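You operate a simulated robot arm through the tools that you are given. There is no shell and no other tool.

You run a simulated robot arm. Do the job below in one go: nothing can be reset, and whatever is moved stays where it is left.

Task
Dose 5 ml of blue dye into the beaker of yellow water.
Fine: on the round mat, one press; park the nozzle arm and put the beaker back. Set down upright: what you pick out. Where these are worked on the way, their far stop is far enough and under half their travel is too little: nozzle arm.

It is judged by the outcome, as a careful person would: the job done as asked, and still so three seconds after it is handed in. It fails if anything else is knocked over, pushed out of place, dropped, spilled or broken.

Robot
A 7-joint arm with a two-finger parallel gripper, fixed in place. Base frame: the origin is at the foot of the arm, x ahead of it, y to its left, z up; the work surface is at about z = 0.85. Readings come in m, degrees, newtons and seconds.
With the tool pointing down near the work surface it reaches from about 0.3 to 0.7 m from the base axis. Its first joint turns from -66.0 to 66.0 degrees. Payload 1.57 kg.
The tool frame sits at the grasp point between the pads (the TCP): z along the fingers, y along the line on which they close. The tips reach 0.03 m beyond it. The gripper opens to 0.11 m. The fingers are 0.024 m wide and 0.012 m thick; the gripper's body (0.048 by 0.112 m) begins 0.078 m behind the TCP.
Orientation is that of the tool frame in the base frame, as [roll, pitch, yaw] about the fixed x, y, z axes, in that order (R = Rz(yaw) Ry(pitch) Rx(roll)). With the fingers straight down and closing along the base's y, the tool's x points along the base's -x, its y along +y and its z along -z.

Tools
- The arm moves only by the tool jog_arm. Its argument "series" is a list of rows, each an object (a shift or turn left out is 0, a gripper value left out holds the last) with "travel": the shift along the base's x, y, z in mm, a list of three; "dr": the turn, a rotation vector about the base's x, y, z in degrees, a list of three; "jaw": the finger opening in mm, from 0 to 110. In form: [{"travel": [dx, dy, dz], "dr": [ax, ay, az], "jaw": jaw}, ...]. A call has 1 to 20 rows; each row shifts and turns the commanded pose from where the row before left it. Each row takes 0.2 s and may step no farther than 0.05 m and 8.6 degrees from the row before; otherwise, or with a gripper value out of range, the whole call is refused. A pose out of reach is approached as far as the arm can. The call stops where the force on the tool passes 40 N (or 10 N more than at its start, if that is more) or the arm is blocked; 0.2 s more then pass. Each finger travels about 0.108 m/s and halts on what it meets, pressing with about 23 N; the grip force reading is that of the motor and also rises with nothing between the fingers. The clock runs only during rows and for 0.2 s after the last one: add rows that do not move to give the fingers time. It gives the time, the measured TCP pose, the force on the tool (base axes), the opening and the grip force at its end, in the units of the frame above (readings bear some noise), with the torque about the TCP (base axes, N m) and any sound that the robot's microphone picked up, and new pictures: "views" is both (left out), scene, wrist or none.
- Cameras (640 x 400 px; columns grow to the right, rows downward): "scene" is fixed at [0.1786, -0.4185, 1.3906]; the picture's right is [0.54, -0.84, 0.00], its down [-0.58, -0.38, -0.72] and it looks along [0.60, 0.39, -0.70] (base axes); focal length 214 px, centre (320, 200). "wrist" rides on the gripper at [0.07, 0.016, -0.141] in the tool frame; the picture's right is [-0.23, 0.97, 0.00], its down [-0.86, -0.20, -0.48] and it looks along [-0.47, -0.11, 0.88] (tool axes); focal length 222 px, centre (320, 200). There is no depth. A picture from a camera that has moved, and an enlarged one, comes with that camera's place and axes in the base frame and with its lens.
- close_up(camera, box): a new picture of the part [left, top, right, bottom] of that camera's present view, enlarged. No time passes.
- close_job(): hands the job in; it is judged then, once.

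Places have to be worked out from the pictures, the camera data and where the tool is seen. Open the gripper and draw the arm clear of the work before you hand the job in, unless the task says otherwise.

The tools are called after "Request:" as a command line: name --argument value ..., lists and objects as JSON in quotes. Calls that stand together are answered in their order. jog_arm: Moves the arm, as the interface text tells. Its arguments: {"type":"object","properties":{"series":{"type":"array","items":{"type":"object","properties":{"travel":{"type":"array","items":{"type":"number"}},"dr":{"type":"array","items":{"type":"number"}},"jaw":{"type":"number"}}}},"views":{"type":"string","enum":["both","scene","wrist","none"]}},"required":["series"]} The other tools are called the same way: close_up (camera, box) takes an enlarged picture of a part of a camera's view; close_job () hands the job in.

At the start:

```text
time: 0.0
ee_pos: [0.3864, 0.0562, 1.2656]
ee_rot: [-180.0, 0.0, -180.0]
contact_force: [-0.8, -0.5, -0.6]
wrist_torque: [0.0, -0.01, 0.0]
finger_gap: 0.11
grasp_force: 0.1
```

scene: 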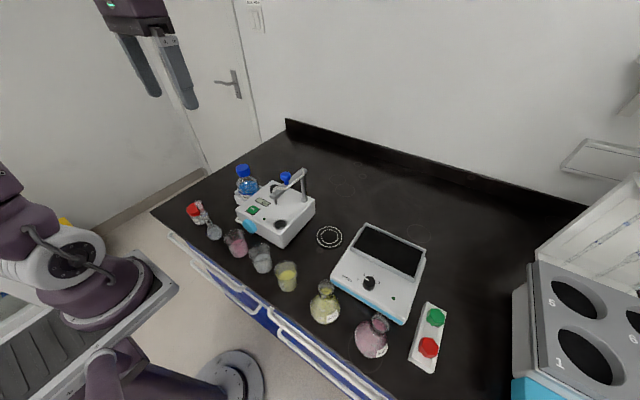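
wrist: 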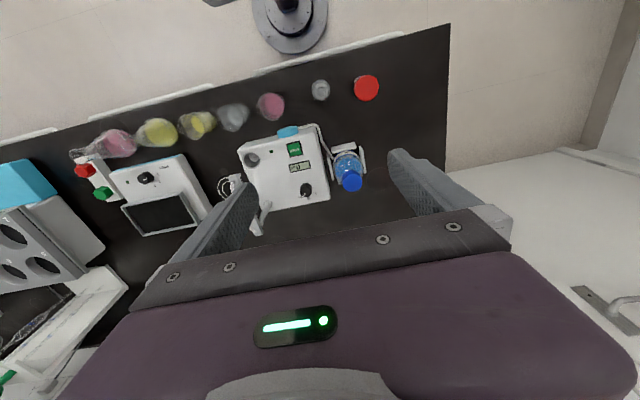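

I'll start by looking closely at the scene to identify the dispenser, the nozzle arm, the mat and the beakers.

Request:
close_up --camera "scene" --box '[180, 150, 350, 256]'

Request:
close_up --camera "scene" --box '[240, 220, 460, 380]'

Request:
close_up --camera "wrist" --box '[200, 60, 400, 240]'

Request:
close_up --camera "wrist" --box '[60, 90, 260, 240]'

```text
3.76 times, centred on (265, 203) of scene
camera zoom: at [0.1786, -0.4185, 1.3906], right [0.54, -0.84, 0.0], down [-0.58, -0.38, -0.72], along [0.6, 0.39, -0.7], focal length 807 px, centre (527, 189)
```

zoom: 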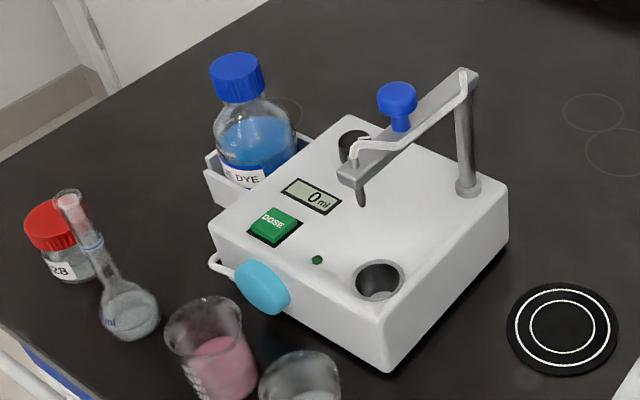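

```text
2.50 times, centred on (350, 300) of scene
camera zoom: at [0.1786, -0.4185, 1.3906], right [0.54, -0.84, 0.0], down [-0.58, -0.38, -0.72], along [0.6, 0.39, -0.7], focal length 536 px, centre (245, -50)
```

zoom: 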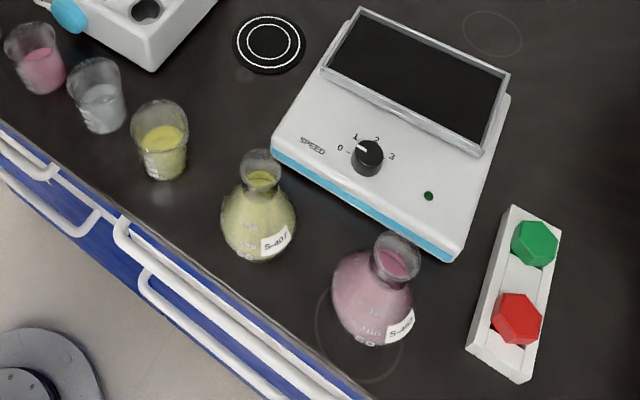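

```text
2.22 times, centred on (300, 150) of wrist
camera zoom: at [0.3173, 0.073, 1.4075], right [0.23, 0.97, 0.0], down [0.86, -0.2, 0.48], along [0.47, -0.11, -0.88], focal length 494 px, centre (364, 311)
```

zoom: 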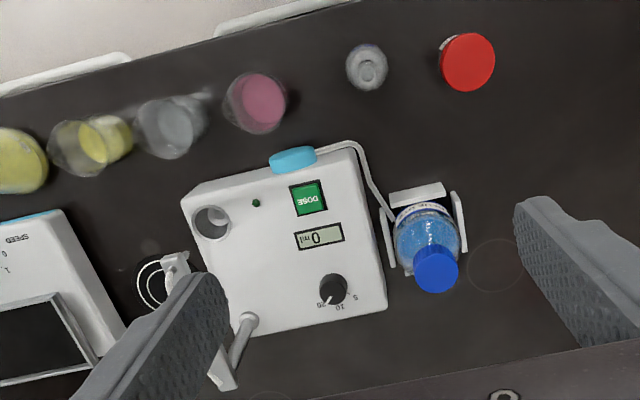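

```text
2.67 times, centred on (160, 165) of wrist
camera zoom: at [0.3173, 0.073, 1.4075], right [0.23, 0.97, 0.0], down [0.86, -0.2, 0.48], along [0.47, -0.11, -0.88], focal length 592 px, centre (747, 293)
```

zoom: 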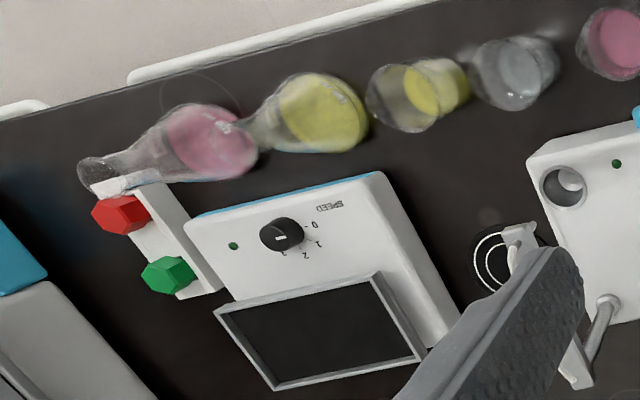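

The nozzle arm appears to sit over the drain cup (parked), and the dial is behind the display. I'll zoom in on the dial, the nozzle and the beaker before moving.

Request:
close_up --camera "wrist" --box '[286, 175, 330, 203]'

Request:
close_up --camera "scene" --box '[260, 165, 320, 203]'

Request:
close_up --camera "scene" --box '[250, 240, 330, 300]'

Request:
close_up --camera "wrist" --box '[160, 95, 260, 155]'

```text
14.29 times, centred on (308, 189) of wrist
camera zoom: at [0.3173, 0.073, 1.4075], right [0.23, 0.97, 0.0], down [0.86, -0.2, 0.48], along [0.47, -0.11, -0.88], focal length 3173 px, centre (491, 357)
```

zoom: 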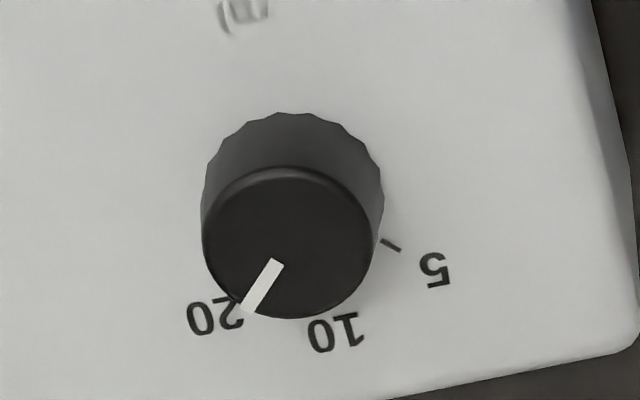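

```text
10.53 times, centred on (290, 184) of scene
camera zoom: at [0.1786, -0.4185, 1.3906], right [0.54, -0.84, 0.0], down [-0.58, -0.38, -0.72], along [0.6, 0.39, -0.7], focal length 2258 px, centre (636, 368)
```

zoom: 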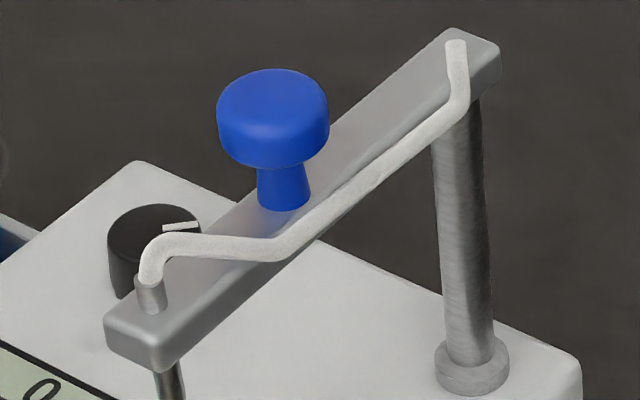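

```text
6.67 times, centred on (290, 270) of scene
camera zoom: at [0.1786, -0.4185, 1.3906], right [0.54, -0.84, 0.0], down [-0.58, -0.38, -0.72], along [0.6, 0.39, -0.7], focal length 1430 px, centre (520, -267)
```

zoom: 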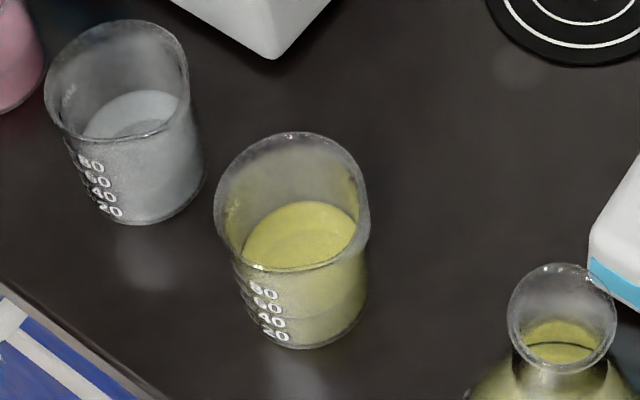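

```text
6.40 times, centred on (210, 125) of wrist
camera zoom: at [0.3173, 0.073, 1.4075], right [0.23, 0.97, 0.0], down [0.86, -0.2, 0.48], along [0.47, -0.11, -0.88], focal length 1422 px, centre (1024, 680)
```

zoom: 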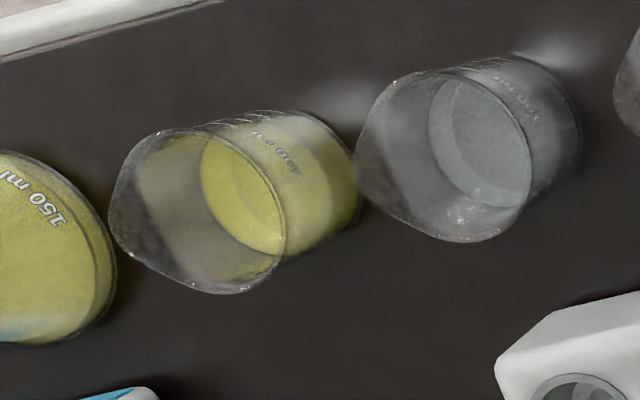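

The dial reads 20 ml and 5 ml is marked 90° counter-clockwise of it; the dial is at about (0.536, -0.012) with its top near z 0.945. I'll move above it with the tool turned -45° and the jaw partly open.

Request:
jog_arm --series '[{"travel": [25, -11.4, -25], "dr": [0, 0, -7.5], "jaw": 60}, {"travel": [25, -11.4, -25], "dr": [0, 0, -7.5], "jaw": 60}, {"travel": [25, -11.4, -25], "dr": [0, 0, -7.5], "jaw": 60}, {"travel": [25, -11.4, -25], "dr": [0, 0, -7.5], "jaw": 60}, {"travel": [25, -11.4, -25], "dr": [0, 0, -7.5], "jaw": 60}, {"travel": [25, -11.4, -25], "dr": [0, 0, -7.5], "jaw": 60}, {"travel": [0, 0, 0], "dr": [0, 0, 0], "jaw": 60}]' --views "both"

```text
time: 1.6
ee_pos: [0.5381, -0.014, 1.1172]
ee_rot: [179.9, -0.1, 135.0]
contact_force: [-0.4, 0.1, -0.1]
wrist_torque: [-0.01, -0.02, -0.07]
finger_gap: 0.0599
grasp_force: 0.0
camera wrist: at [0.4996, 0.0472, 1.259], right [0.85, 0.53, 0.0], down [0.46, -0.75, 0.48], along [0.25, -0.41, -0.88], focal length 222 px, centre (320, 200)
```

scene: 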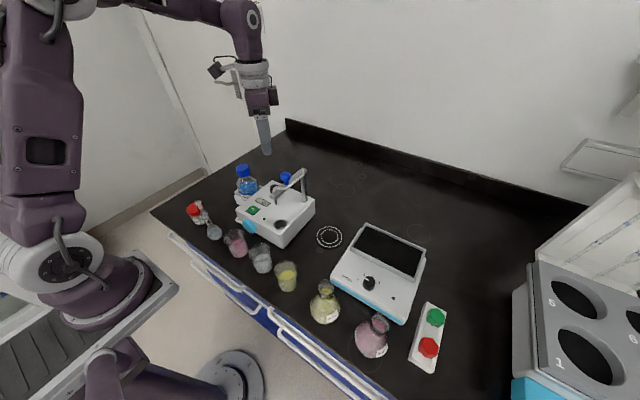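
wrist: 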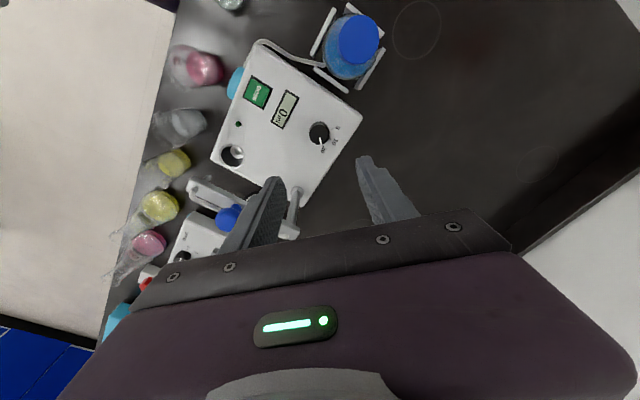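

The tool is above the dial; I'll zoom in to refine where the dial sits relative to the fingers.

Request:
close_up --camera "wrist" --box '[280, 105, 360, 155]'

Request:
close_up --camera "wrist" --box '[160, 140, 340, 260]'

```text
8.00 times, centred on (320, 130) of wrist
camera zoom: at [0.4996, 0.0472, 1.259], right [0.85, 0.53, 0.0], down [0.46, -0.75, 0.48], along [0.25, -0.41, -0.88], focal length 1777 px, centre (320, 760)
```

zoom: 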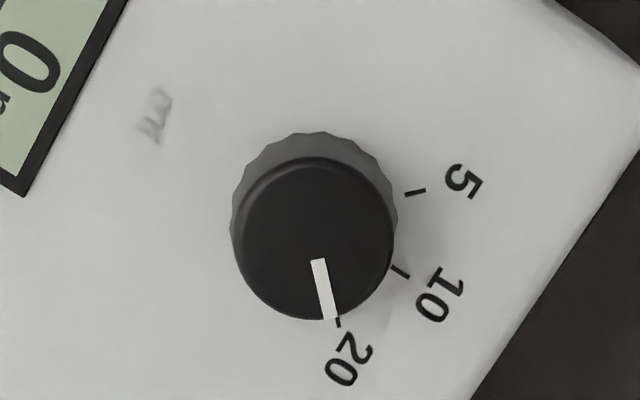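

```text
3.33 times, centred on (250, 200) of wrist
camera zoom: at [0.4996, 0.0472, 1.259], right [0.85, 0.53, 0.0], down [0.46, -0.75, 0.48], along [0.25, -0.41, -0.88], focal length 740 px, centre (553, 200)
```

zoom: 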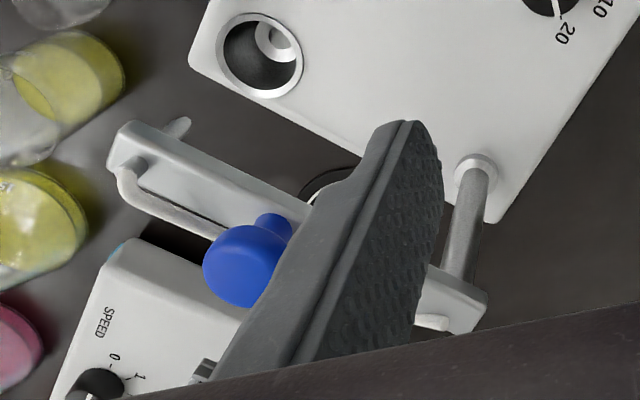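

The dial centre is about (0.536, -0.011), 2–3 mm off the tool axis. I'll correct for that and descend with the fingers astride the knob, keeping the tips above the box top (z ≈ 0.922).

Request:
jog_arm --series '[{"travel": [-2.2, 3, -25], "jaw": 60}, {"travel": [0, 0, -35], "jaw": 60}, {"travel": [0, 0, -35], "jaw": 60}, {"travel": [0, 0, -30], "jaw": 60}, {"travel": [0, 0, -20], "jaw": 60}, {"travel": [0, 0, -10], "jaw": 60}, {"travel": [0, 0, 0], "jaw": 60}]' --views "both"

```text
time: 3.2
ee_pos: [0.535, -0.0074, 0.9606]
ee_rot: [180.0, 0.0, 135.1]
contact_force: [-0.4, -0.1, 0.5]
wrist_torque: [0.03, -0.01, 0.0]
finger_gap: 0.06
grasp_force: 0.0
camera wrist: at [0.4967, 0.0529, 1.1015], right [0.85, 0.53, 0.0], down [0.46, -0.75, 0.48], along [0.25, -0.41, -0.88], focal length 222 px, centre (320, 200)
```

scene: 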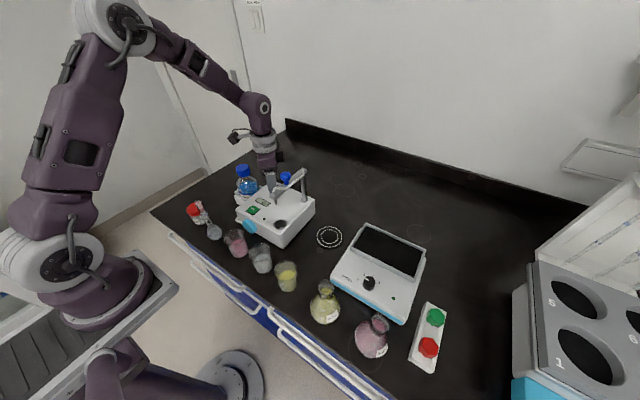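
wrist: 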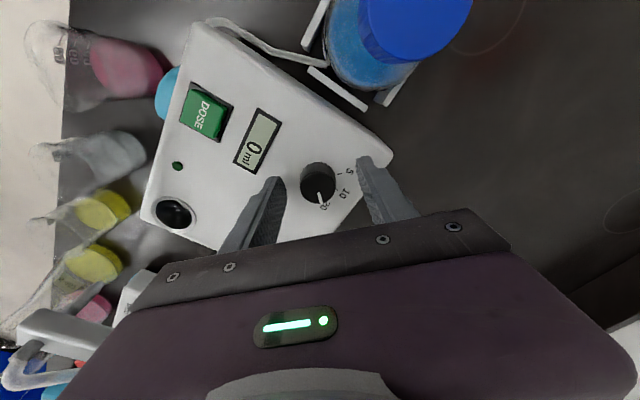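

The knob is centred between the fingers. I'll drop 4 mm more and close onto the knob.

Request:
jog_arm --series '[{"travel": [0, 0, -4], "jaw": 60}, {"travel": [0, 0, 0], "jaw": 45}, {"travel": [0, 0, 0], "jaw": 20}, {"travel": [0, 0, 0], "jaw": 20}, {"travel": [0, 0, 0], "jaw": 20}]' --views "wrist"

```text
time: 4.4
ee_pos: [0.5338, -0.0106, 0.9559]
ee_rot: [-179.7, -0.2, 135.0]
contact_force: [-13.2, -14.0, 2.7]
wrist_torque: [-0.48, 0.45, -0.06]
finger_gap: 0.0293
grasp_force: 39.3
camera wrist: at [0.4961, 0.0509, 1.098], right [0.85, 0.53, 0.0], down [0.46, -0.75, 0.48], along [0.25, -0.41, -0.88], focal length 222 px, centre (320, 200)
```

wrist: 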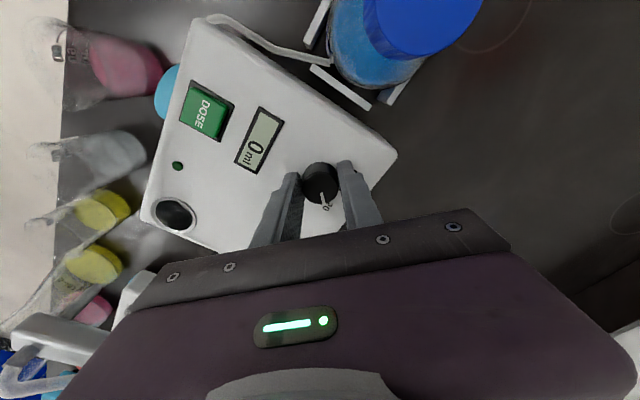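

Gripped (29.3 mm), but there is about 19 N of side load, so the tool is slightly off-centre along the closing axis. I'll ease it in the direction of the load.

Request:
jog_arm --series '[{"travel": [-0.8, -0.8, 0], "jaw": 20}, {"travel": [-0.6, -0.6, 0], "jaw": 20}, {"travel": [0, 0, 0], "jaw": 20}]' --views "none"

```text
time: 5.2
ee_pos: [0.5339, -0.0104, 0.9562]
ee_rot: [180.0, 0.0, 135.1]
contact_force: [-5.0, -13.7, -28.4]
wrist_torque: [-0.48, -0.14, -0.04]
finger_gap: 0.0296
grasp_force: 39.5
```

The z force changed unexpectedly; I'll hold still for one row and re-read before turning.

Request:
jog_arm --series '[{"travel": [0, 0, 0], "jaw": 20}, {"travel": [0, 0, 0], "jaw": 20}]' --views "wrist"

```text
time: 5.8
ee_pos: [0.5329, -0.0102, 0.9553]
ee_rot: [-180.0, 0.0, 135.1]
contact_force: [-3.9, -13.2, -30.8]
wrist_torque: [-0.3, 0.07, 0.0]
finger_gap: 0.0294
grasp_force: 38.8
camera wrist: at [0.4957, 0.0506, 1.0985], right [0.85, 0.53, 0.0], down [0.46, -0.75, 0.48], along [0.25, -0.41, -0.88], focal length 222 px, centre (320, 200)
```

wrist: 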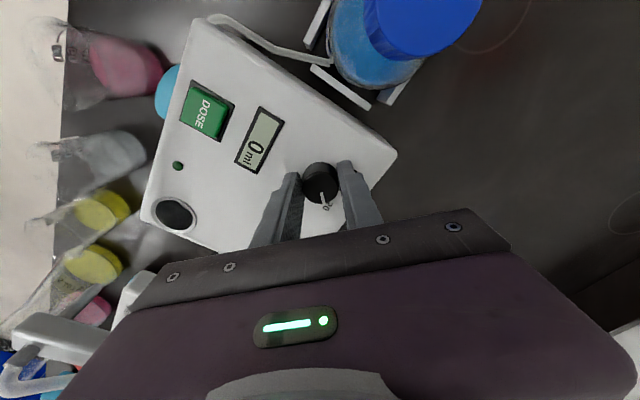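

The load seems to come from gripping off-centre and sticking. I'll release, let the arm settle, and regrip from the shifted position.

Request:
jog_arm --series '[{"travel": [0, 0, 0], "jaw": 45}, {"travel": [0, 0, 0], "jaw": 45}, {"travel": [0, 0, 0], "jaw": 45}]' --views "wrist"

Request:
close_up --camera "wrist" --box '[260, 140, 390, 220]'

```text
time: 6.6
ee_pos: [0.5334, -0.0098, 0.9575]
ee_rot: [180.0, 0.0, 135.1]
contact_force: [0.4, -0.8, -0.3]
wrist_torque: [0.01, -0.04, 0.0]
finger_gap: 0.0451
grasp_force: 0.1
camera wrist: at [0.4956, 0.0511, 1.0991], right [0.85, 0.53, 0.0], down [0.46, -0.75, 0.48], along [0.25, -0.41, -0.88], focal length 222 px, centre (320, 200)
```

wrist: 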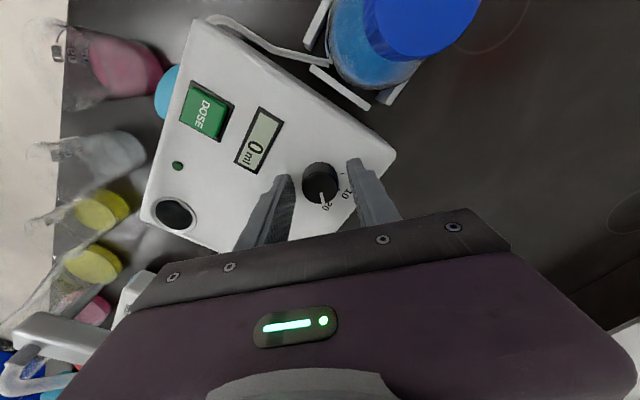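

```text
4.92 times, centred on (325, 180) of wrist
camera zoom: at [0.4956, 0.0511, 1.0991], right [0.85, 0.53, 0.0], down [0.46, -0.75, 0.48], along [0.25, -0.41, -0.88], focal length 1094 px, centre (295, 298)
```

zoom: 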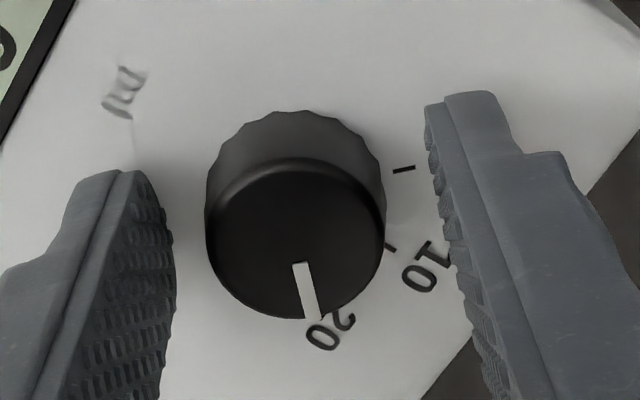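

After release the knob is centred within ~0.5 mm along the closing axis. I'll regrip and read the load.

Request:
jog_arm --series '[{"travel": [0, 0, 0], "jaw": 35}, {"travel": [0, 0, 0], "jaw": 26}, {"travel": [0, 0, 0], "jaw": 26}, {"travel": [0, 0, 0], "jaw": 26}]' --views "none"

```text
time: 7.6
ee_pos: [0.5345, -0.0097, 0.9563]
ee_rot: [-180.0, 0.1, 135.0]
contact_force: [-2.3, -2.1, 1.9]
wrist_torque: [-0.05, 0.08, 0.02]
finger_gap: 0.0293
grasp_force: 38.2
```

Side load is now only ~3 N. I'll turn the dial counter-clockwise by 45° first and check.

Request:
jog_arm --series '[{"dr": [0, 0, 5], "jaw": 26}, {"dr": [0, 0, 5], "jaw": 26}, {"dr": [0, 0, 5], "jaw": 26}, {"dr": [0, 0, 5], "jaw": 26}, {"dr": [0, 0, 5], "jaw": 26}, {"dr": [0, 0, 5], "jaw": 26}, {"dr": [0, 0, 5], "jaw": 26}, {"dr": [0, 0, 5], "jaw": 26}, {"dr": [0, 0, 5], "jaw": 26}]' --views "wrist"

Request:
close_up --camera "wrist" --box '[260, 140, 390, 220]'

```text
time: 9.6
ee_pos: [0.5323, -0.0113, 0.9579]
ee_rot: [-179.9, 0.0, -179.8]
contact_force: [-16.3, -21.9, 12.8]
wrist_torque: [-0.72, -0.13, -0.03]
finger_gap: 0.0293
grasp_force: 39.7
camera wrist: at [0.4629, 0.0049, 1.099], right [0.23, 0.97, 0.0], down [0.86, -0.2, 0.48], along [0.47, -0.11, -0.88], focal length 222 px, centre (320, 200)
```

wrist: 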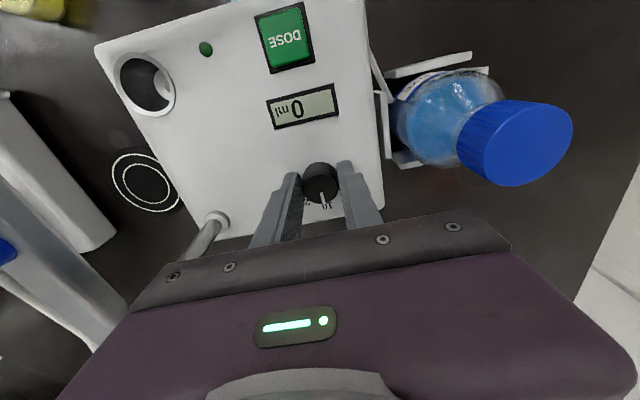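

```text
4.92 times, centred on (325, 180) of wrist
camera zoom: at [0.4629, 0.0049, 1.099], right [0.23, 0.97, 0.0], down [0.86, -0.2, 0.48], along [0.47, -0.11, -0.88], focal length 1094 px, centre (295, 298)
```

zoom: 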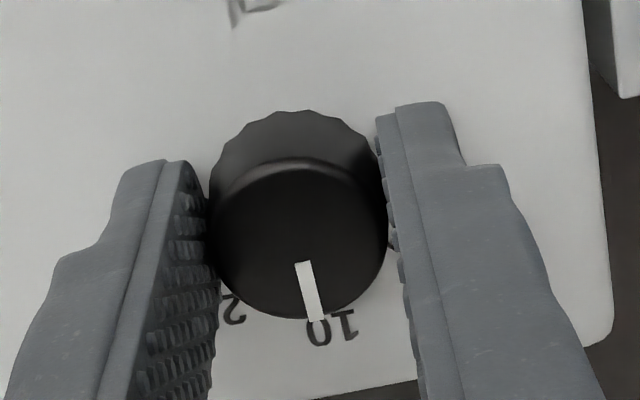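

It turned to 10 and follows the grip. Side load has grown to ~30 N, so I'll release and check the centring before the second half turn.

Request:
jog_arm --series '[{"travel": [0, 0, 0], "jaw": 45}, {"travel": [0, 0, 0], "jaw": 45}, {"travel": [0, 0, 0], "jaw": 45}]' --views "wrist"

Request:
close_up --camera "wrist" --box '[260, 140, 390, 220]'

```text
time: 10.4
ee_pos: [0.5335, -0.0095, 0.9562]
ee_rot: [-179.9, -0.1, 180.0]
contact_force: [0.5, -0.3, -0.4]
wrist_torque: [0.01, -0.02, 0.0]
finger_gap: 0.0446
grasp_force: 0.0
camera wrist: at [0.4636, 0.0066, 1.0986], right [0.23, 0.97, 0.0], down [0.86, -0.2, 0.48], along [0.47, -0.11, -0.88], focal length 222 px, centre (320, 200)
```

wrist: 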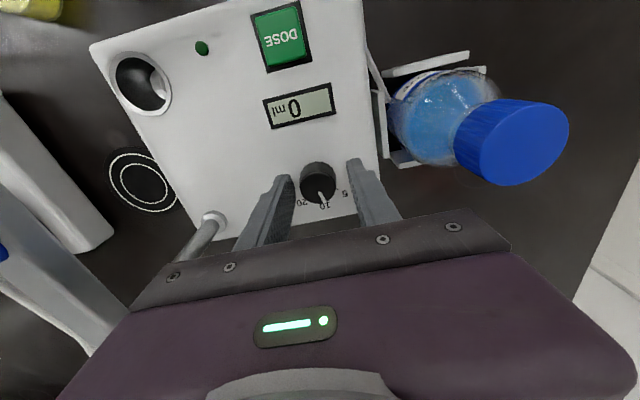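

```text
4.92 times, centred on (325, 180) of wrist
camera zoom: at [0.4636, 0.0066, 1.0986], right [0.23, 0.97, 0.0], down [0.86, -0.2, 0.48], along [0.47, -0.11, -0.88], focal length 1094 px, centre (295, 298)
```

zoom: 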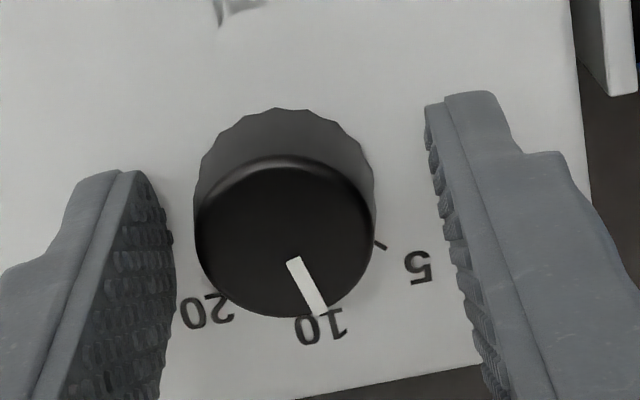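

The knob centre is ~1.7 mm to the -y side and ~1.2 mm ahead of the tool axis. I'll correct, regrip and turn another 45° toward 5.

Request:
jog_arm --series '[{"travel": [1.2, -1.7, 0], "jaw": 45}, {"travel": [0, 0, 0], "jaw": 35}, {"travel": [0, 0, 0], "jaw": 26}, {"travel": [0, 0, 0], "jaw": 26}, {"travel": [0, 0, 0], "jaw": 26}]' --views "none"

```text
time: 11.6
ee_pos: [0.5355, -0.0109, 0.9576]
ee_rot: [180.0, 0.0, -179.9]
contact_force: [1.3, 1.7, 0.1]
wrist_torque: [0.05, 0.08, 0.01]
finger_gap: 0.0287
grasp_force: 38.8
```

Low side load. Now turning another 40° counter-clockwise, then checking the pointer.

Request:
jog_arm --series '[{"dr": [0, 0, 5], "jaw": 26}, {"dr": [0, 0, 5], "jaw": 26}, {"dr": [0, 0, 5], "jaw": 26}, {"dr": [0, 0, 5], "jaw": 26}, {"dr": [0, 0, 5], "jaw": 26}, {"dr": [0, 0, 5], "jaw": 26}, {"dr": [0, 0, 5], "jaw": 26}, {"dr": [0, 0, 5], "jaw": 26}, {"dr": [0, 0, 0], "jaw": 26}]' --views "wrist"

Request:
close_up --camera "wrist" --box '[260, 140, 390, 220]'

```text
time: 13.6
ee_pos: [0.5344, -0.0125, 0.9564]
ee_rot: [180.0, -0.1, -139.8]
contact_force: [0.5, -3.5, -0.6]
wrist_torque: [-0.22, -0.01, -0.23]
finger_gap: 0.0293
grasp_force: 39.0
camera wrist: at [0.4702, -0.0447, 1.0984], right [-0.45, 0.89, 0.0], down [0.78, 0.4, 0.48], along [0.43, 0.22, -0.88], focal length 222 px, centre (320, 200)
```

wrist: 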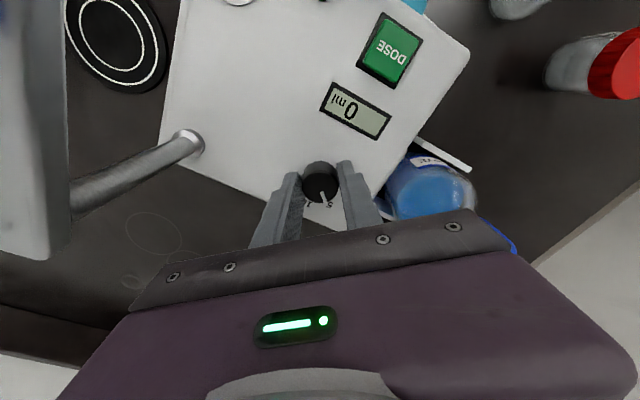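

```text
4.92 times, centred on (325, 180) of wrist
camera zoom: at [0.4702, -0.0447, 1.0984], right [-0.45, 0.89, 0.0], down [0.78, 0.4, 0.48], along [0.43, 0.22, -0.88], focal length 1094 px, centre (295, 298)
```

zoom: 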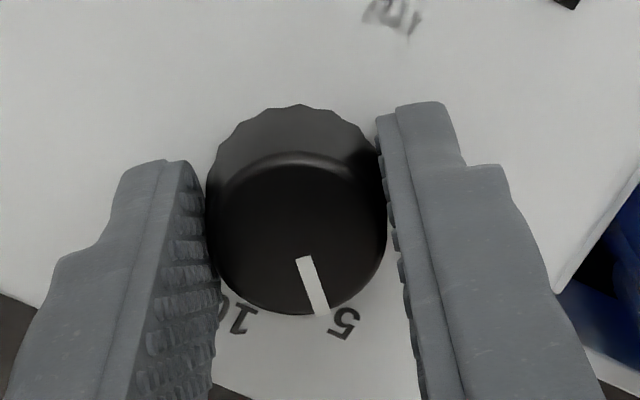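

The pointer is nearly at 5 (about 42–43°). I'll turn 4° more, then release and check where it settles.

Request:
jog_arm --series '[{"dr": [0, 0, 2], "jaw": 26}, {"dr": [0, 0, 2], "jaw": 26}, {"dr": [0, 0, 0], "jaw": 26}, {"dr": [0, 0, 0], "jaw": 45}, {"dr": [0, 0, 0], "jaw": 45}, {"dr": [0, 0, 0], "jaw": 45}]' --views "wrist"

Request:
close_up --camera "wrist" --box '[260, 140, 390, 220]'

```text
time: 15.0
ee_pos: [0.5349, -0.0105, 0.9572]
ee_rot: [-180.0, -0.1, -135.9]
contact_force: [0.1, -0.2, -0.2]
wrist_torque: [0.01, -0.02, -0.03]
finger_gap: 0.0449
grasp_force: 0.0
camera wrist: at [0.473, -0.0485, 1.0989], right [-0.51, 0.86, 0.0], down [0.75, 0.45, 0.48], along [0.41, 0.25, -0.88], focal length 222 px, centre (320, 200)
```

wrist: 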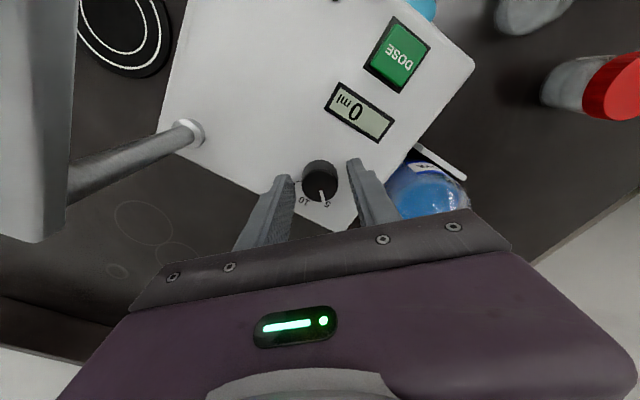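

```text
4.92 times, centred on (325, 180) of wrist
camera zoom: at [0.473, -0.0485, 1.0989], right [-0.51, 0.86, 0.0], down [0.75, 0.45, 0.48], along [0.41, 0.25, -0.88], focal length 1094 px, centre (295, 298)
```

zoom: 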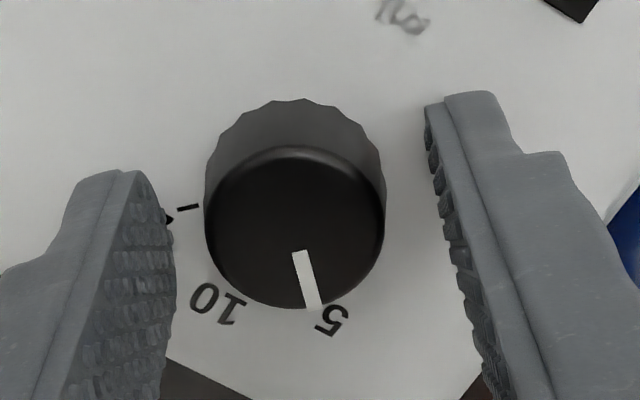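

The pointer appears to be at 5. I'll open a bit more, rise straight up and verify from above.

Request:
jog_arm --series '[{"travel": [0, 0, 0], "jaw": 60}, {"travel": [0, 0, 20], "jaw": 60}, {"travel": [0, 0, 35], "jaw": 60}, {"travel": [0, 0, 40], "jaw": 60}, {"travel": [0, 0, 40], "jaw": 60}, {"travel": [0, 0, 20], "jaw": 60}]' --views "wrist"

Request:
close_up --camera "wrist" --box '[280, 105, 360, 155]'

```text
time: 16.4
ee_pos: [0.5344, -0.0123, 1.1128]
ee_rot: [-179.9, 0.1, -135.9]
contact_force: [-0.5, -0.7, 0.3]
wrist_torque: [0.02, 0.01, -0.03]
finger_gap: 0.0599
grasp_force: 0.1
camera wrist: at [0.4729, -0.0491, 1.2544], right [-0.51, 0.86, 0.0], down [0.75, 0.45, 0.48], along [0.41, 0.25, -0.88], focal length 222 px, centre (320, 200)
```

wrist: 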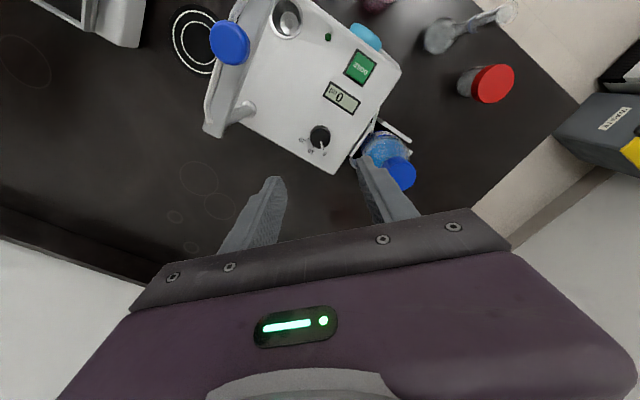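

```text
8.00 times, centred on (320, 130) of wrist
camera zoom: at [0.4729, -0.0491, 1.2544], right [-0.51, 0.86, 0.0], down [0.75, 0.45, 0.48], along [0.41, 0.25, -0.88], focal length 1777 px, centre (320, 760)
```

zoom: 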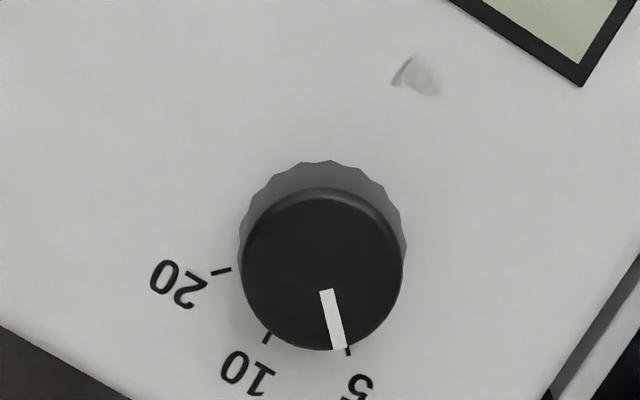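

The dial now points at 5. Next is the yellow beaker at about (0.342, -0.215). I'll travel there above everything, turning the tool to yaw -60° so the fingers close between its neighbours.

Request:
jog_arm --series '[{"travel": [0, 0, 20], "dr": [0, 0, -7.4], "jaw": 80}, {"travel": [-13.7, -14.5, 0], "dr": [0, 0, -7.4], "jaw": 80}, {"travel": [-13.7, -14.5, 0], "dr": [0, 0, -7.4], "jaw": 80}, {"travel": [-13.7, -14.5, 0], "dr": [0, 0, -7.4], "jaw": 80}, {"travel": [-13.7, -14.5, 0], "dr": [0, 0, -7.4], "jaw": 80}, {"travel": [-13.7, -14.5, 0], "dr": [0, 0, -7.4], "jaw": 80}, {"travel": [-13.7, -14.5, 0], "dr": [0, 0, -7.4], "jaw": 80}, {"travel": [-13.7, -14.5, 0], "dr": [0, 0, -7.4], "jaw": 80}, {"travel": [-13.7, -14.5, 0], "dr": [0, 0, -7.4], "jaw": 80}, {"travel": [-13.7, -14.5, 0], "dr": [0, 0, -7.4], "jaw": 80}, {"travel": [-13.7, -14.5, 0], "dr": [0, 0, -7.4], "jaw": 80}, {"travel": [-13.7, -14.5, 0], "dr": [0, 0, -7.4], "jaw": 80}, {"travel": [-13.7, -14.5, 0], "dr": [0, 0, -7.4], "jaw": 80}, {"travel": [-13.7, -14.5, 0], "dr": [0, 0, -7.9], "jaw": 80}, {"travel": [-13.7, -14.5, 0], "dr": [0, 0, 0], "jaw": 80}, {"travel": [0, 0, 0], "dr": [0, 0, 0], "jaw": 80}]' --views "both"

Request:
close_up --camera "wrist" --box '[240, 80, 400, 190]'

```text
time: 19.8
ee_pos: [0.3411, -0.2148, 1.1341]
ee_rot: [179.9, 0.0, 119.9]
contact_force: [-0.2, 0.4, -0.5]
wrist_torque: [0.02, -0.03, -0.01]
finger_gap: 0.0801
grasp_force: 0.0
camera wrist: at [0.3207, -0.1459, 1.2754], right [0.96, 0.29, 0.0], down [0.25, -0.84, 0.48], along [0.14, -0.46, -0.88], focal length 222 px, centre (320, 200)
```

scene: 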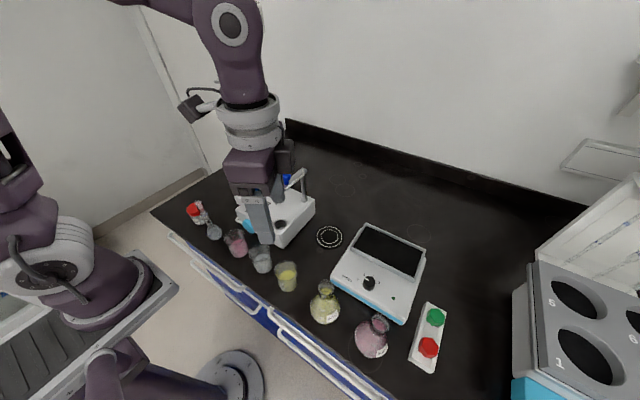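
wrist: 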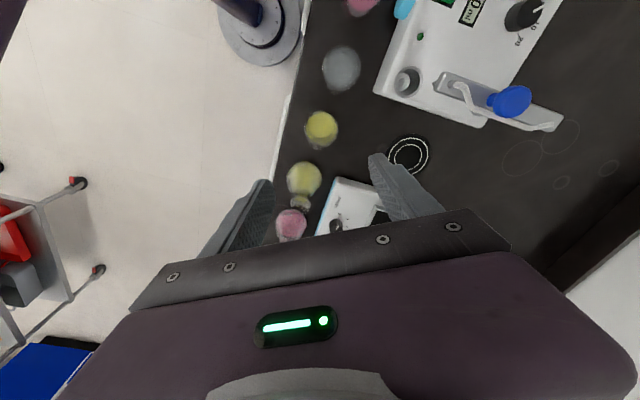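

```text
3.64 times, centred on (320, 135) of wrist
camera zoom: at [0.3207, -0.1459, 1.2754], right [0.96, 0.29, 0.0], down [0.25, -0.84, 0.48], along [0.14, -0.46, -0.88], focal length 808 px, centre (320, 436)
```

zoom: 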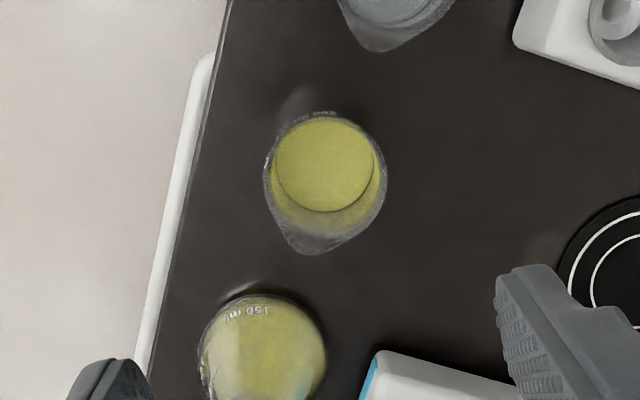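

The beaker's rim centre is ~2.4 mm off along the closing axis, and its spout points toward -y, away from the fingers. I'll correct and descend partway, then re-check.

Request:
jog_arm --series '[{"travel": [1.6, 2.0, -20], "jaw": 80}, {"travel": [0, 0, -30], "jaw": 80}, {"travel": [0, 0, -35], "jaw": 80}, {"travel": [0, 0, -35], "jaw": 80}, {"travel": [0, 0, -25], "jaw": 80}, {"travel": [0, 0, -15], "jaw": 80}, {"travel": [0, 0, 0], "jaw": 80}]' --views "both"

Request:
close_up --camera "wrist" --box '[220, 90, 420, 215]'

Request:
close_up --camera "scene" --box '[230, 220, 350, 300]'

```text
time: 21.4
ee_pos: [0.343, -0.2117, 0.9699]
ee_rot: [180.0, 0.0, 120.0]
contact_force: [0.8, -0.1, 1.4]
wrist_torque: [0.01, 0.02, 0.01]
finger_gap: 0.0799
grasp_force: 0.0
camera wrist: at [0.3221, -0.1426, 1.1121], right [0.96, 0.29, 0.0], down [0.25, -0.84, 0.48], along [0.14, -0.46, -0.88], focal length 222 px, centre (320, 200)
```

scene: 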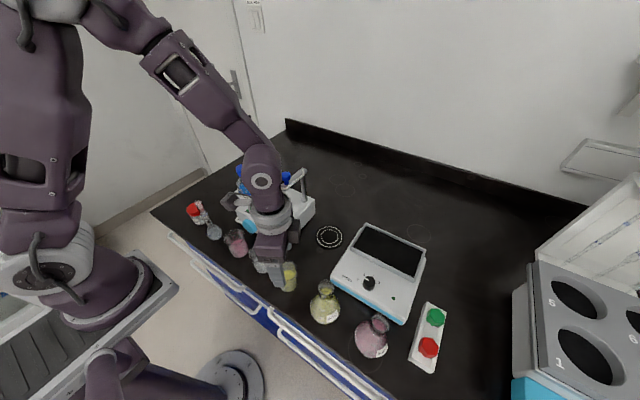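
wrist: 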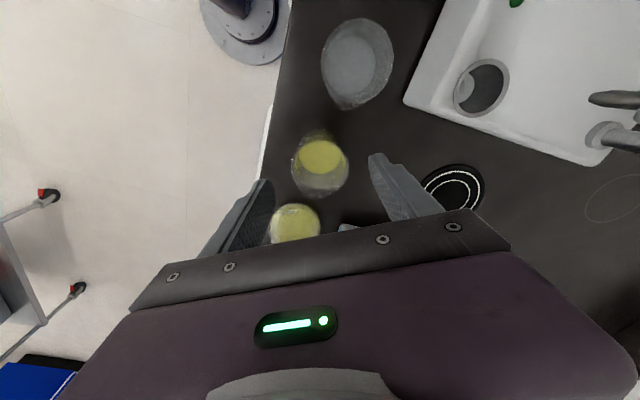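

```text
3.20 times, centred on (320, 152) of wrist
camera zoom: at [0.3221, -0.1426, 1.1121], right [0.96, 0.29, 0.0], down [0.25, -0.84, 0.48], along [0.14, -0.46, -0.88], focal length 711 px, centre (320, 352)
```

zoom: 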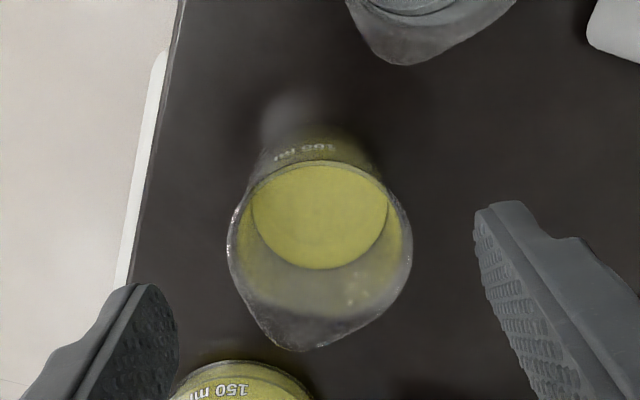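

```text
5.00 times, centred on (290, 260) of scene
camera zoom: at [0.1786, -0.4185, 1.3906], right [0.54, -0.84, 0.0], down [-0.58, -0.38, -0.72], along [0.6, 0.39, -0.7], focal length 1072 px, centre (470, -100)
```

zoom: 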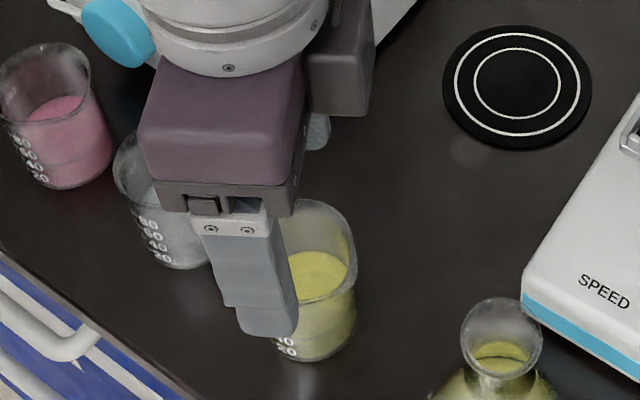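

The rim (z ≈ 0.92) is centred between the fingers. I'll descend to TCP z ≈ 0.888 and close gently on the body.

Request:
jog_arm --series '[{"travel": [0, 0, -25], "jaw": 80}, {"travel": [0, 0, -25], "jaw": 80}, {"travel": [0, 0, -20], "jaw": 80}, {"travel": [0, 0, -13], "jaw": 80}, {"travel": [0, 0, 0], "jaw": 72}, {"travel": [0, 0, 0], "jaw": 64}, {"travel": [0, 0, 0], "jaw": 58}, {"travel": [0, 0, 0], "jaw": 52}, {"travel": [0, 0, 0], "jaw": 46}, {"travel": [0, 0, 0], "jaw": 44}, {"travel": [0, 0, 0], "jaw": 44}]' --views "both"

```text
time: 23.8
ee_pos: [0.3452, -0.2103, 0.8885]
ee_rot: [-179.9, 0.0, 119.9]
contact_force: [-0.2, 0.2, -0.1]
wrist_torque: [0.0, 0.0, -0.02]
finger_gap: 0.0484
grasp_force: 23.5
camera wrist: at [0.324, -0.1426, 1.0303], right [0.96, 0.29, 0.0], down [0.25, -0.84, 0.48], along [0.14, -0.46, -0.88], focal length 222 px, centre (320, 200)
```

scene: 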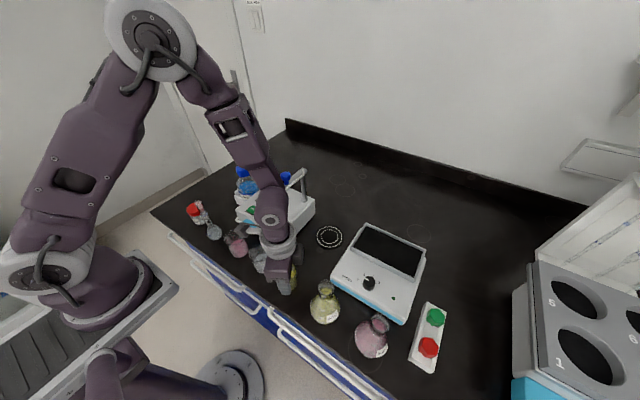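
wrist: 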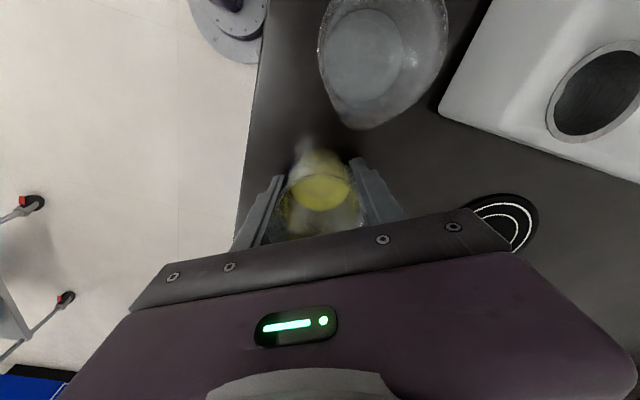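

The beaker is held at 48.4 mm with 23.5 N. I'll lift it straight up slowly; at the mat I'll use yaw 0 so the wrist camera stays clear of the parked boom.

Request:
jog_arm --series '[{"travel": [0, 0, 4], "jaw": 44}, {"travel": [0, 0, 8], "jaw": 44}, {"travel": [0, 0, 10], "jaw": 44}, {"travel": [0, 0, 12], "jaw": 44}, {"travel": [0, 0, 12], "jaw": 44}, {"travel": [0, 0, 10], "jaw": 44}, {"travel": [0, 0, 4], "jaw": 44}, {"travel": [0, 0, 0], "jaw": 44}]' --views "both"

Request:
close_up --camera "scene" --box '[230, 180, 380, 300]'

```text
time: 25.6
ee_pos: [0.3459, -0.2129, 0.9502]
ee_rot: [-179.9, 0.0, 120.1]
contact_force: [-0.9, -0.2, -0.8]
wrist_torque: [0.05, 0.01, -0.01]
finger_gap: 0.0489
grasp_force: 23.2
camera wrist: at [0.3252, -0.1438, 1.0917], right [0.96, 0.29, 0.0], down [0.25, -0.84, 0.48], along [0.14, -0.46, -0.88], focal length 222 px, centre (320, 200)
```

scene: 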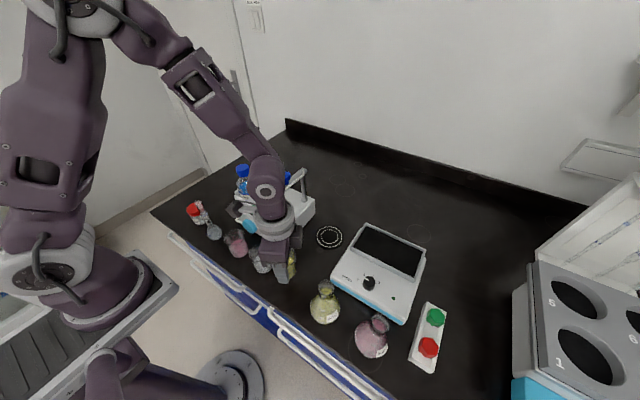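
wrist: 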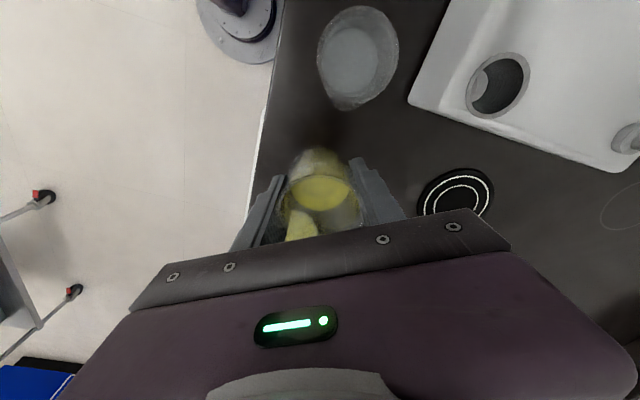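

```text
3.33 times, centred on (305, 240) of scene
camera zoom: at [0.1786, -0.4185, 1.3906], right [0.54, -0.84, 0.0], down [-0.58, -0.38, -0.72], along [0.6, 0.39, -0.7], focal length 715 px, centre (370, 67)
```

zoom: 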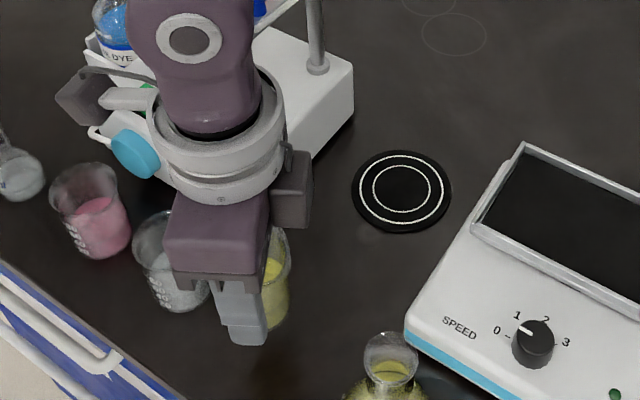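

The beaker is lifted and level. I'll carry it smoothly to above the mat (≈ 0.525, -0.230) while rotating the tool to yaw 0.

Request:
jog_arm --series '[{"travel": [5, -0.5, 0], "dr": [0, 0, 4], "jaw": 44}, {"travel": [10, -1, 0], "dr": [0, 0, 7], "jaw": 44}, {"travel": [13, -1.2, 0], "dr": [0, 0, 7], "jaw": 44}, {"travel": [13, -1.2, 0], "dr": [0, 0, 7], "jaw": 44}, {"travel": [13, -1.2, 0], "dr": [0, 0, 7], "jaw": 44}, {"travel": [13, -1.2, 0], "dr": [0, 0, 7], "jaw": 44}, {"travel": [13, -1.2, 0], "dr": [0, 0, 7], "jaw": 44}, {"travel": [13, -1.2, 0], "dr": [0, 0, 7], "jaw": 44}, {"travel": [13, -1.2, 0], "dr": [0, 0, 5], "jaw": 44}, {"travel": [13, -1.2, 0], "dr": [0, 0, 2], "jaw": 44}, {"travel": [13, -1.2, 0], "jaw": 44}, {"travel": [13, -1.2, 0], "jaw": 44}, {"travel": [13, -1.2, 0], "jaw": 44}, {"travel": [12, -1.2, 0], "jaw": 44}, {"travel": [7, -0.8, 0], "jaw": 44}, {"travel": [4, -0.5, 0], "jaw": 44}, {"travel": [0, 0, 0], "jaw": 44}]' --views "both"

Request:
close_up --camera "scene" --box '[250, 170, 400, 290]'

Request:
close_up --camera "wrist" --box '[220, 100, 420, 225]'

```text
time: 29.2
ee_pos: [0.5259, -0.2317, 0.9469]
ee_rot: [179.9, 0.0, 180.0]
contact_force: [-0.3, 1.0, -1.3]
wrist_torque: [0.05, 0.02, 0.0]
finger_gap: 0.0485
grasp_force: 23.1
camera wrist: at [0.4567, -0.2139, 1.0899], right [0.23, 0.97, 0.0], down [0.86, -0.2, 0.48], along [0.47, -0.11, -0.88], focal length 222 px, centre (320, 200)
```

scene: 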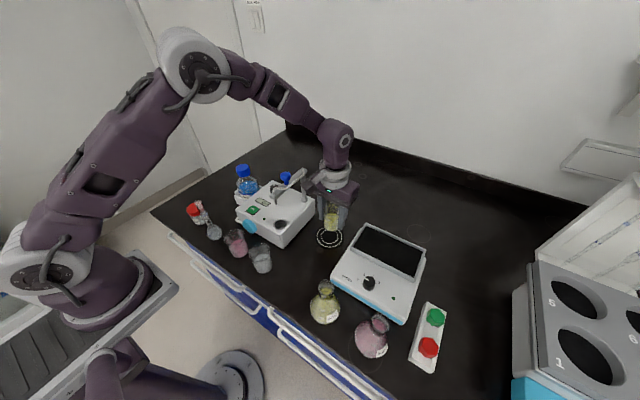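
wrist: 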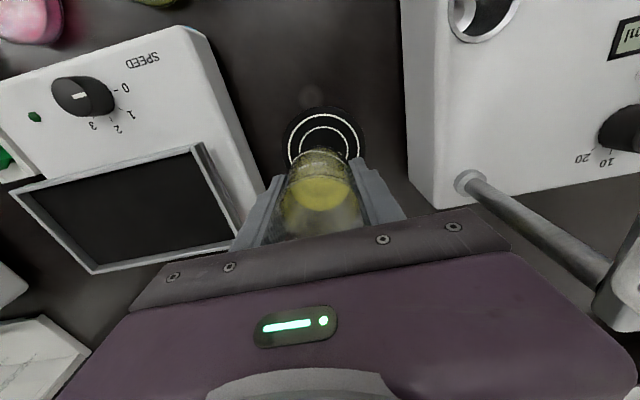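

```text
3.33 times, centred on (325, 230) of scene
camera zoom: at [0.1786, -0.4185, 1.3906], right [0.54, -0.84, 0.0], down [-0.58, -0.38, -0.72], along [0.6, 0.39, -0.7], focal length 715 px, centre (303, 100)
```

zoom: 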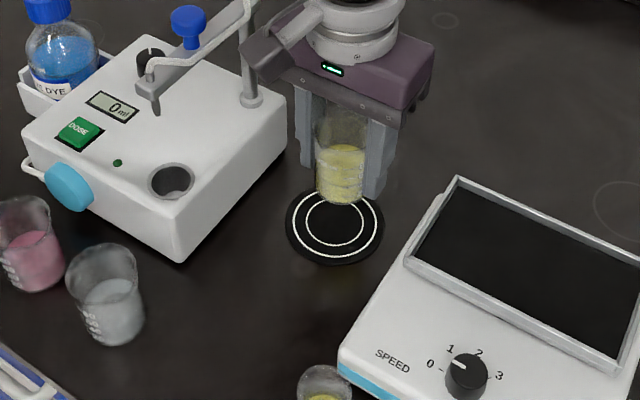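

```text
3.20 times, centred on (320, 162) of wrist
camera zoom: at [0.4567, -0.2139, 1.0899], right [0.23, 0.97, 0.0], down [0.86, -0.2, 0.48], along [0.47, -0.11, -0.88], focal length 711 px, centre (320, 320)
```

zoom: 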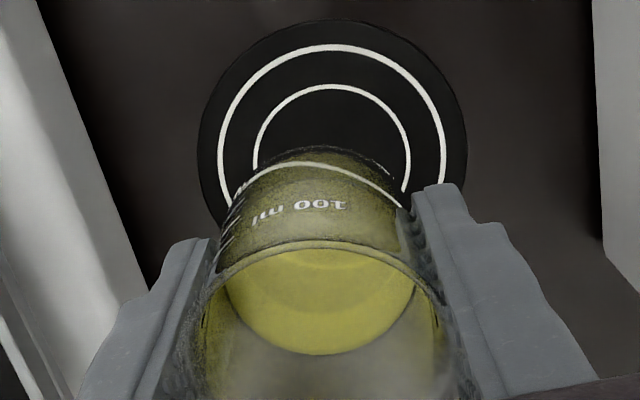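

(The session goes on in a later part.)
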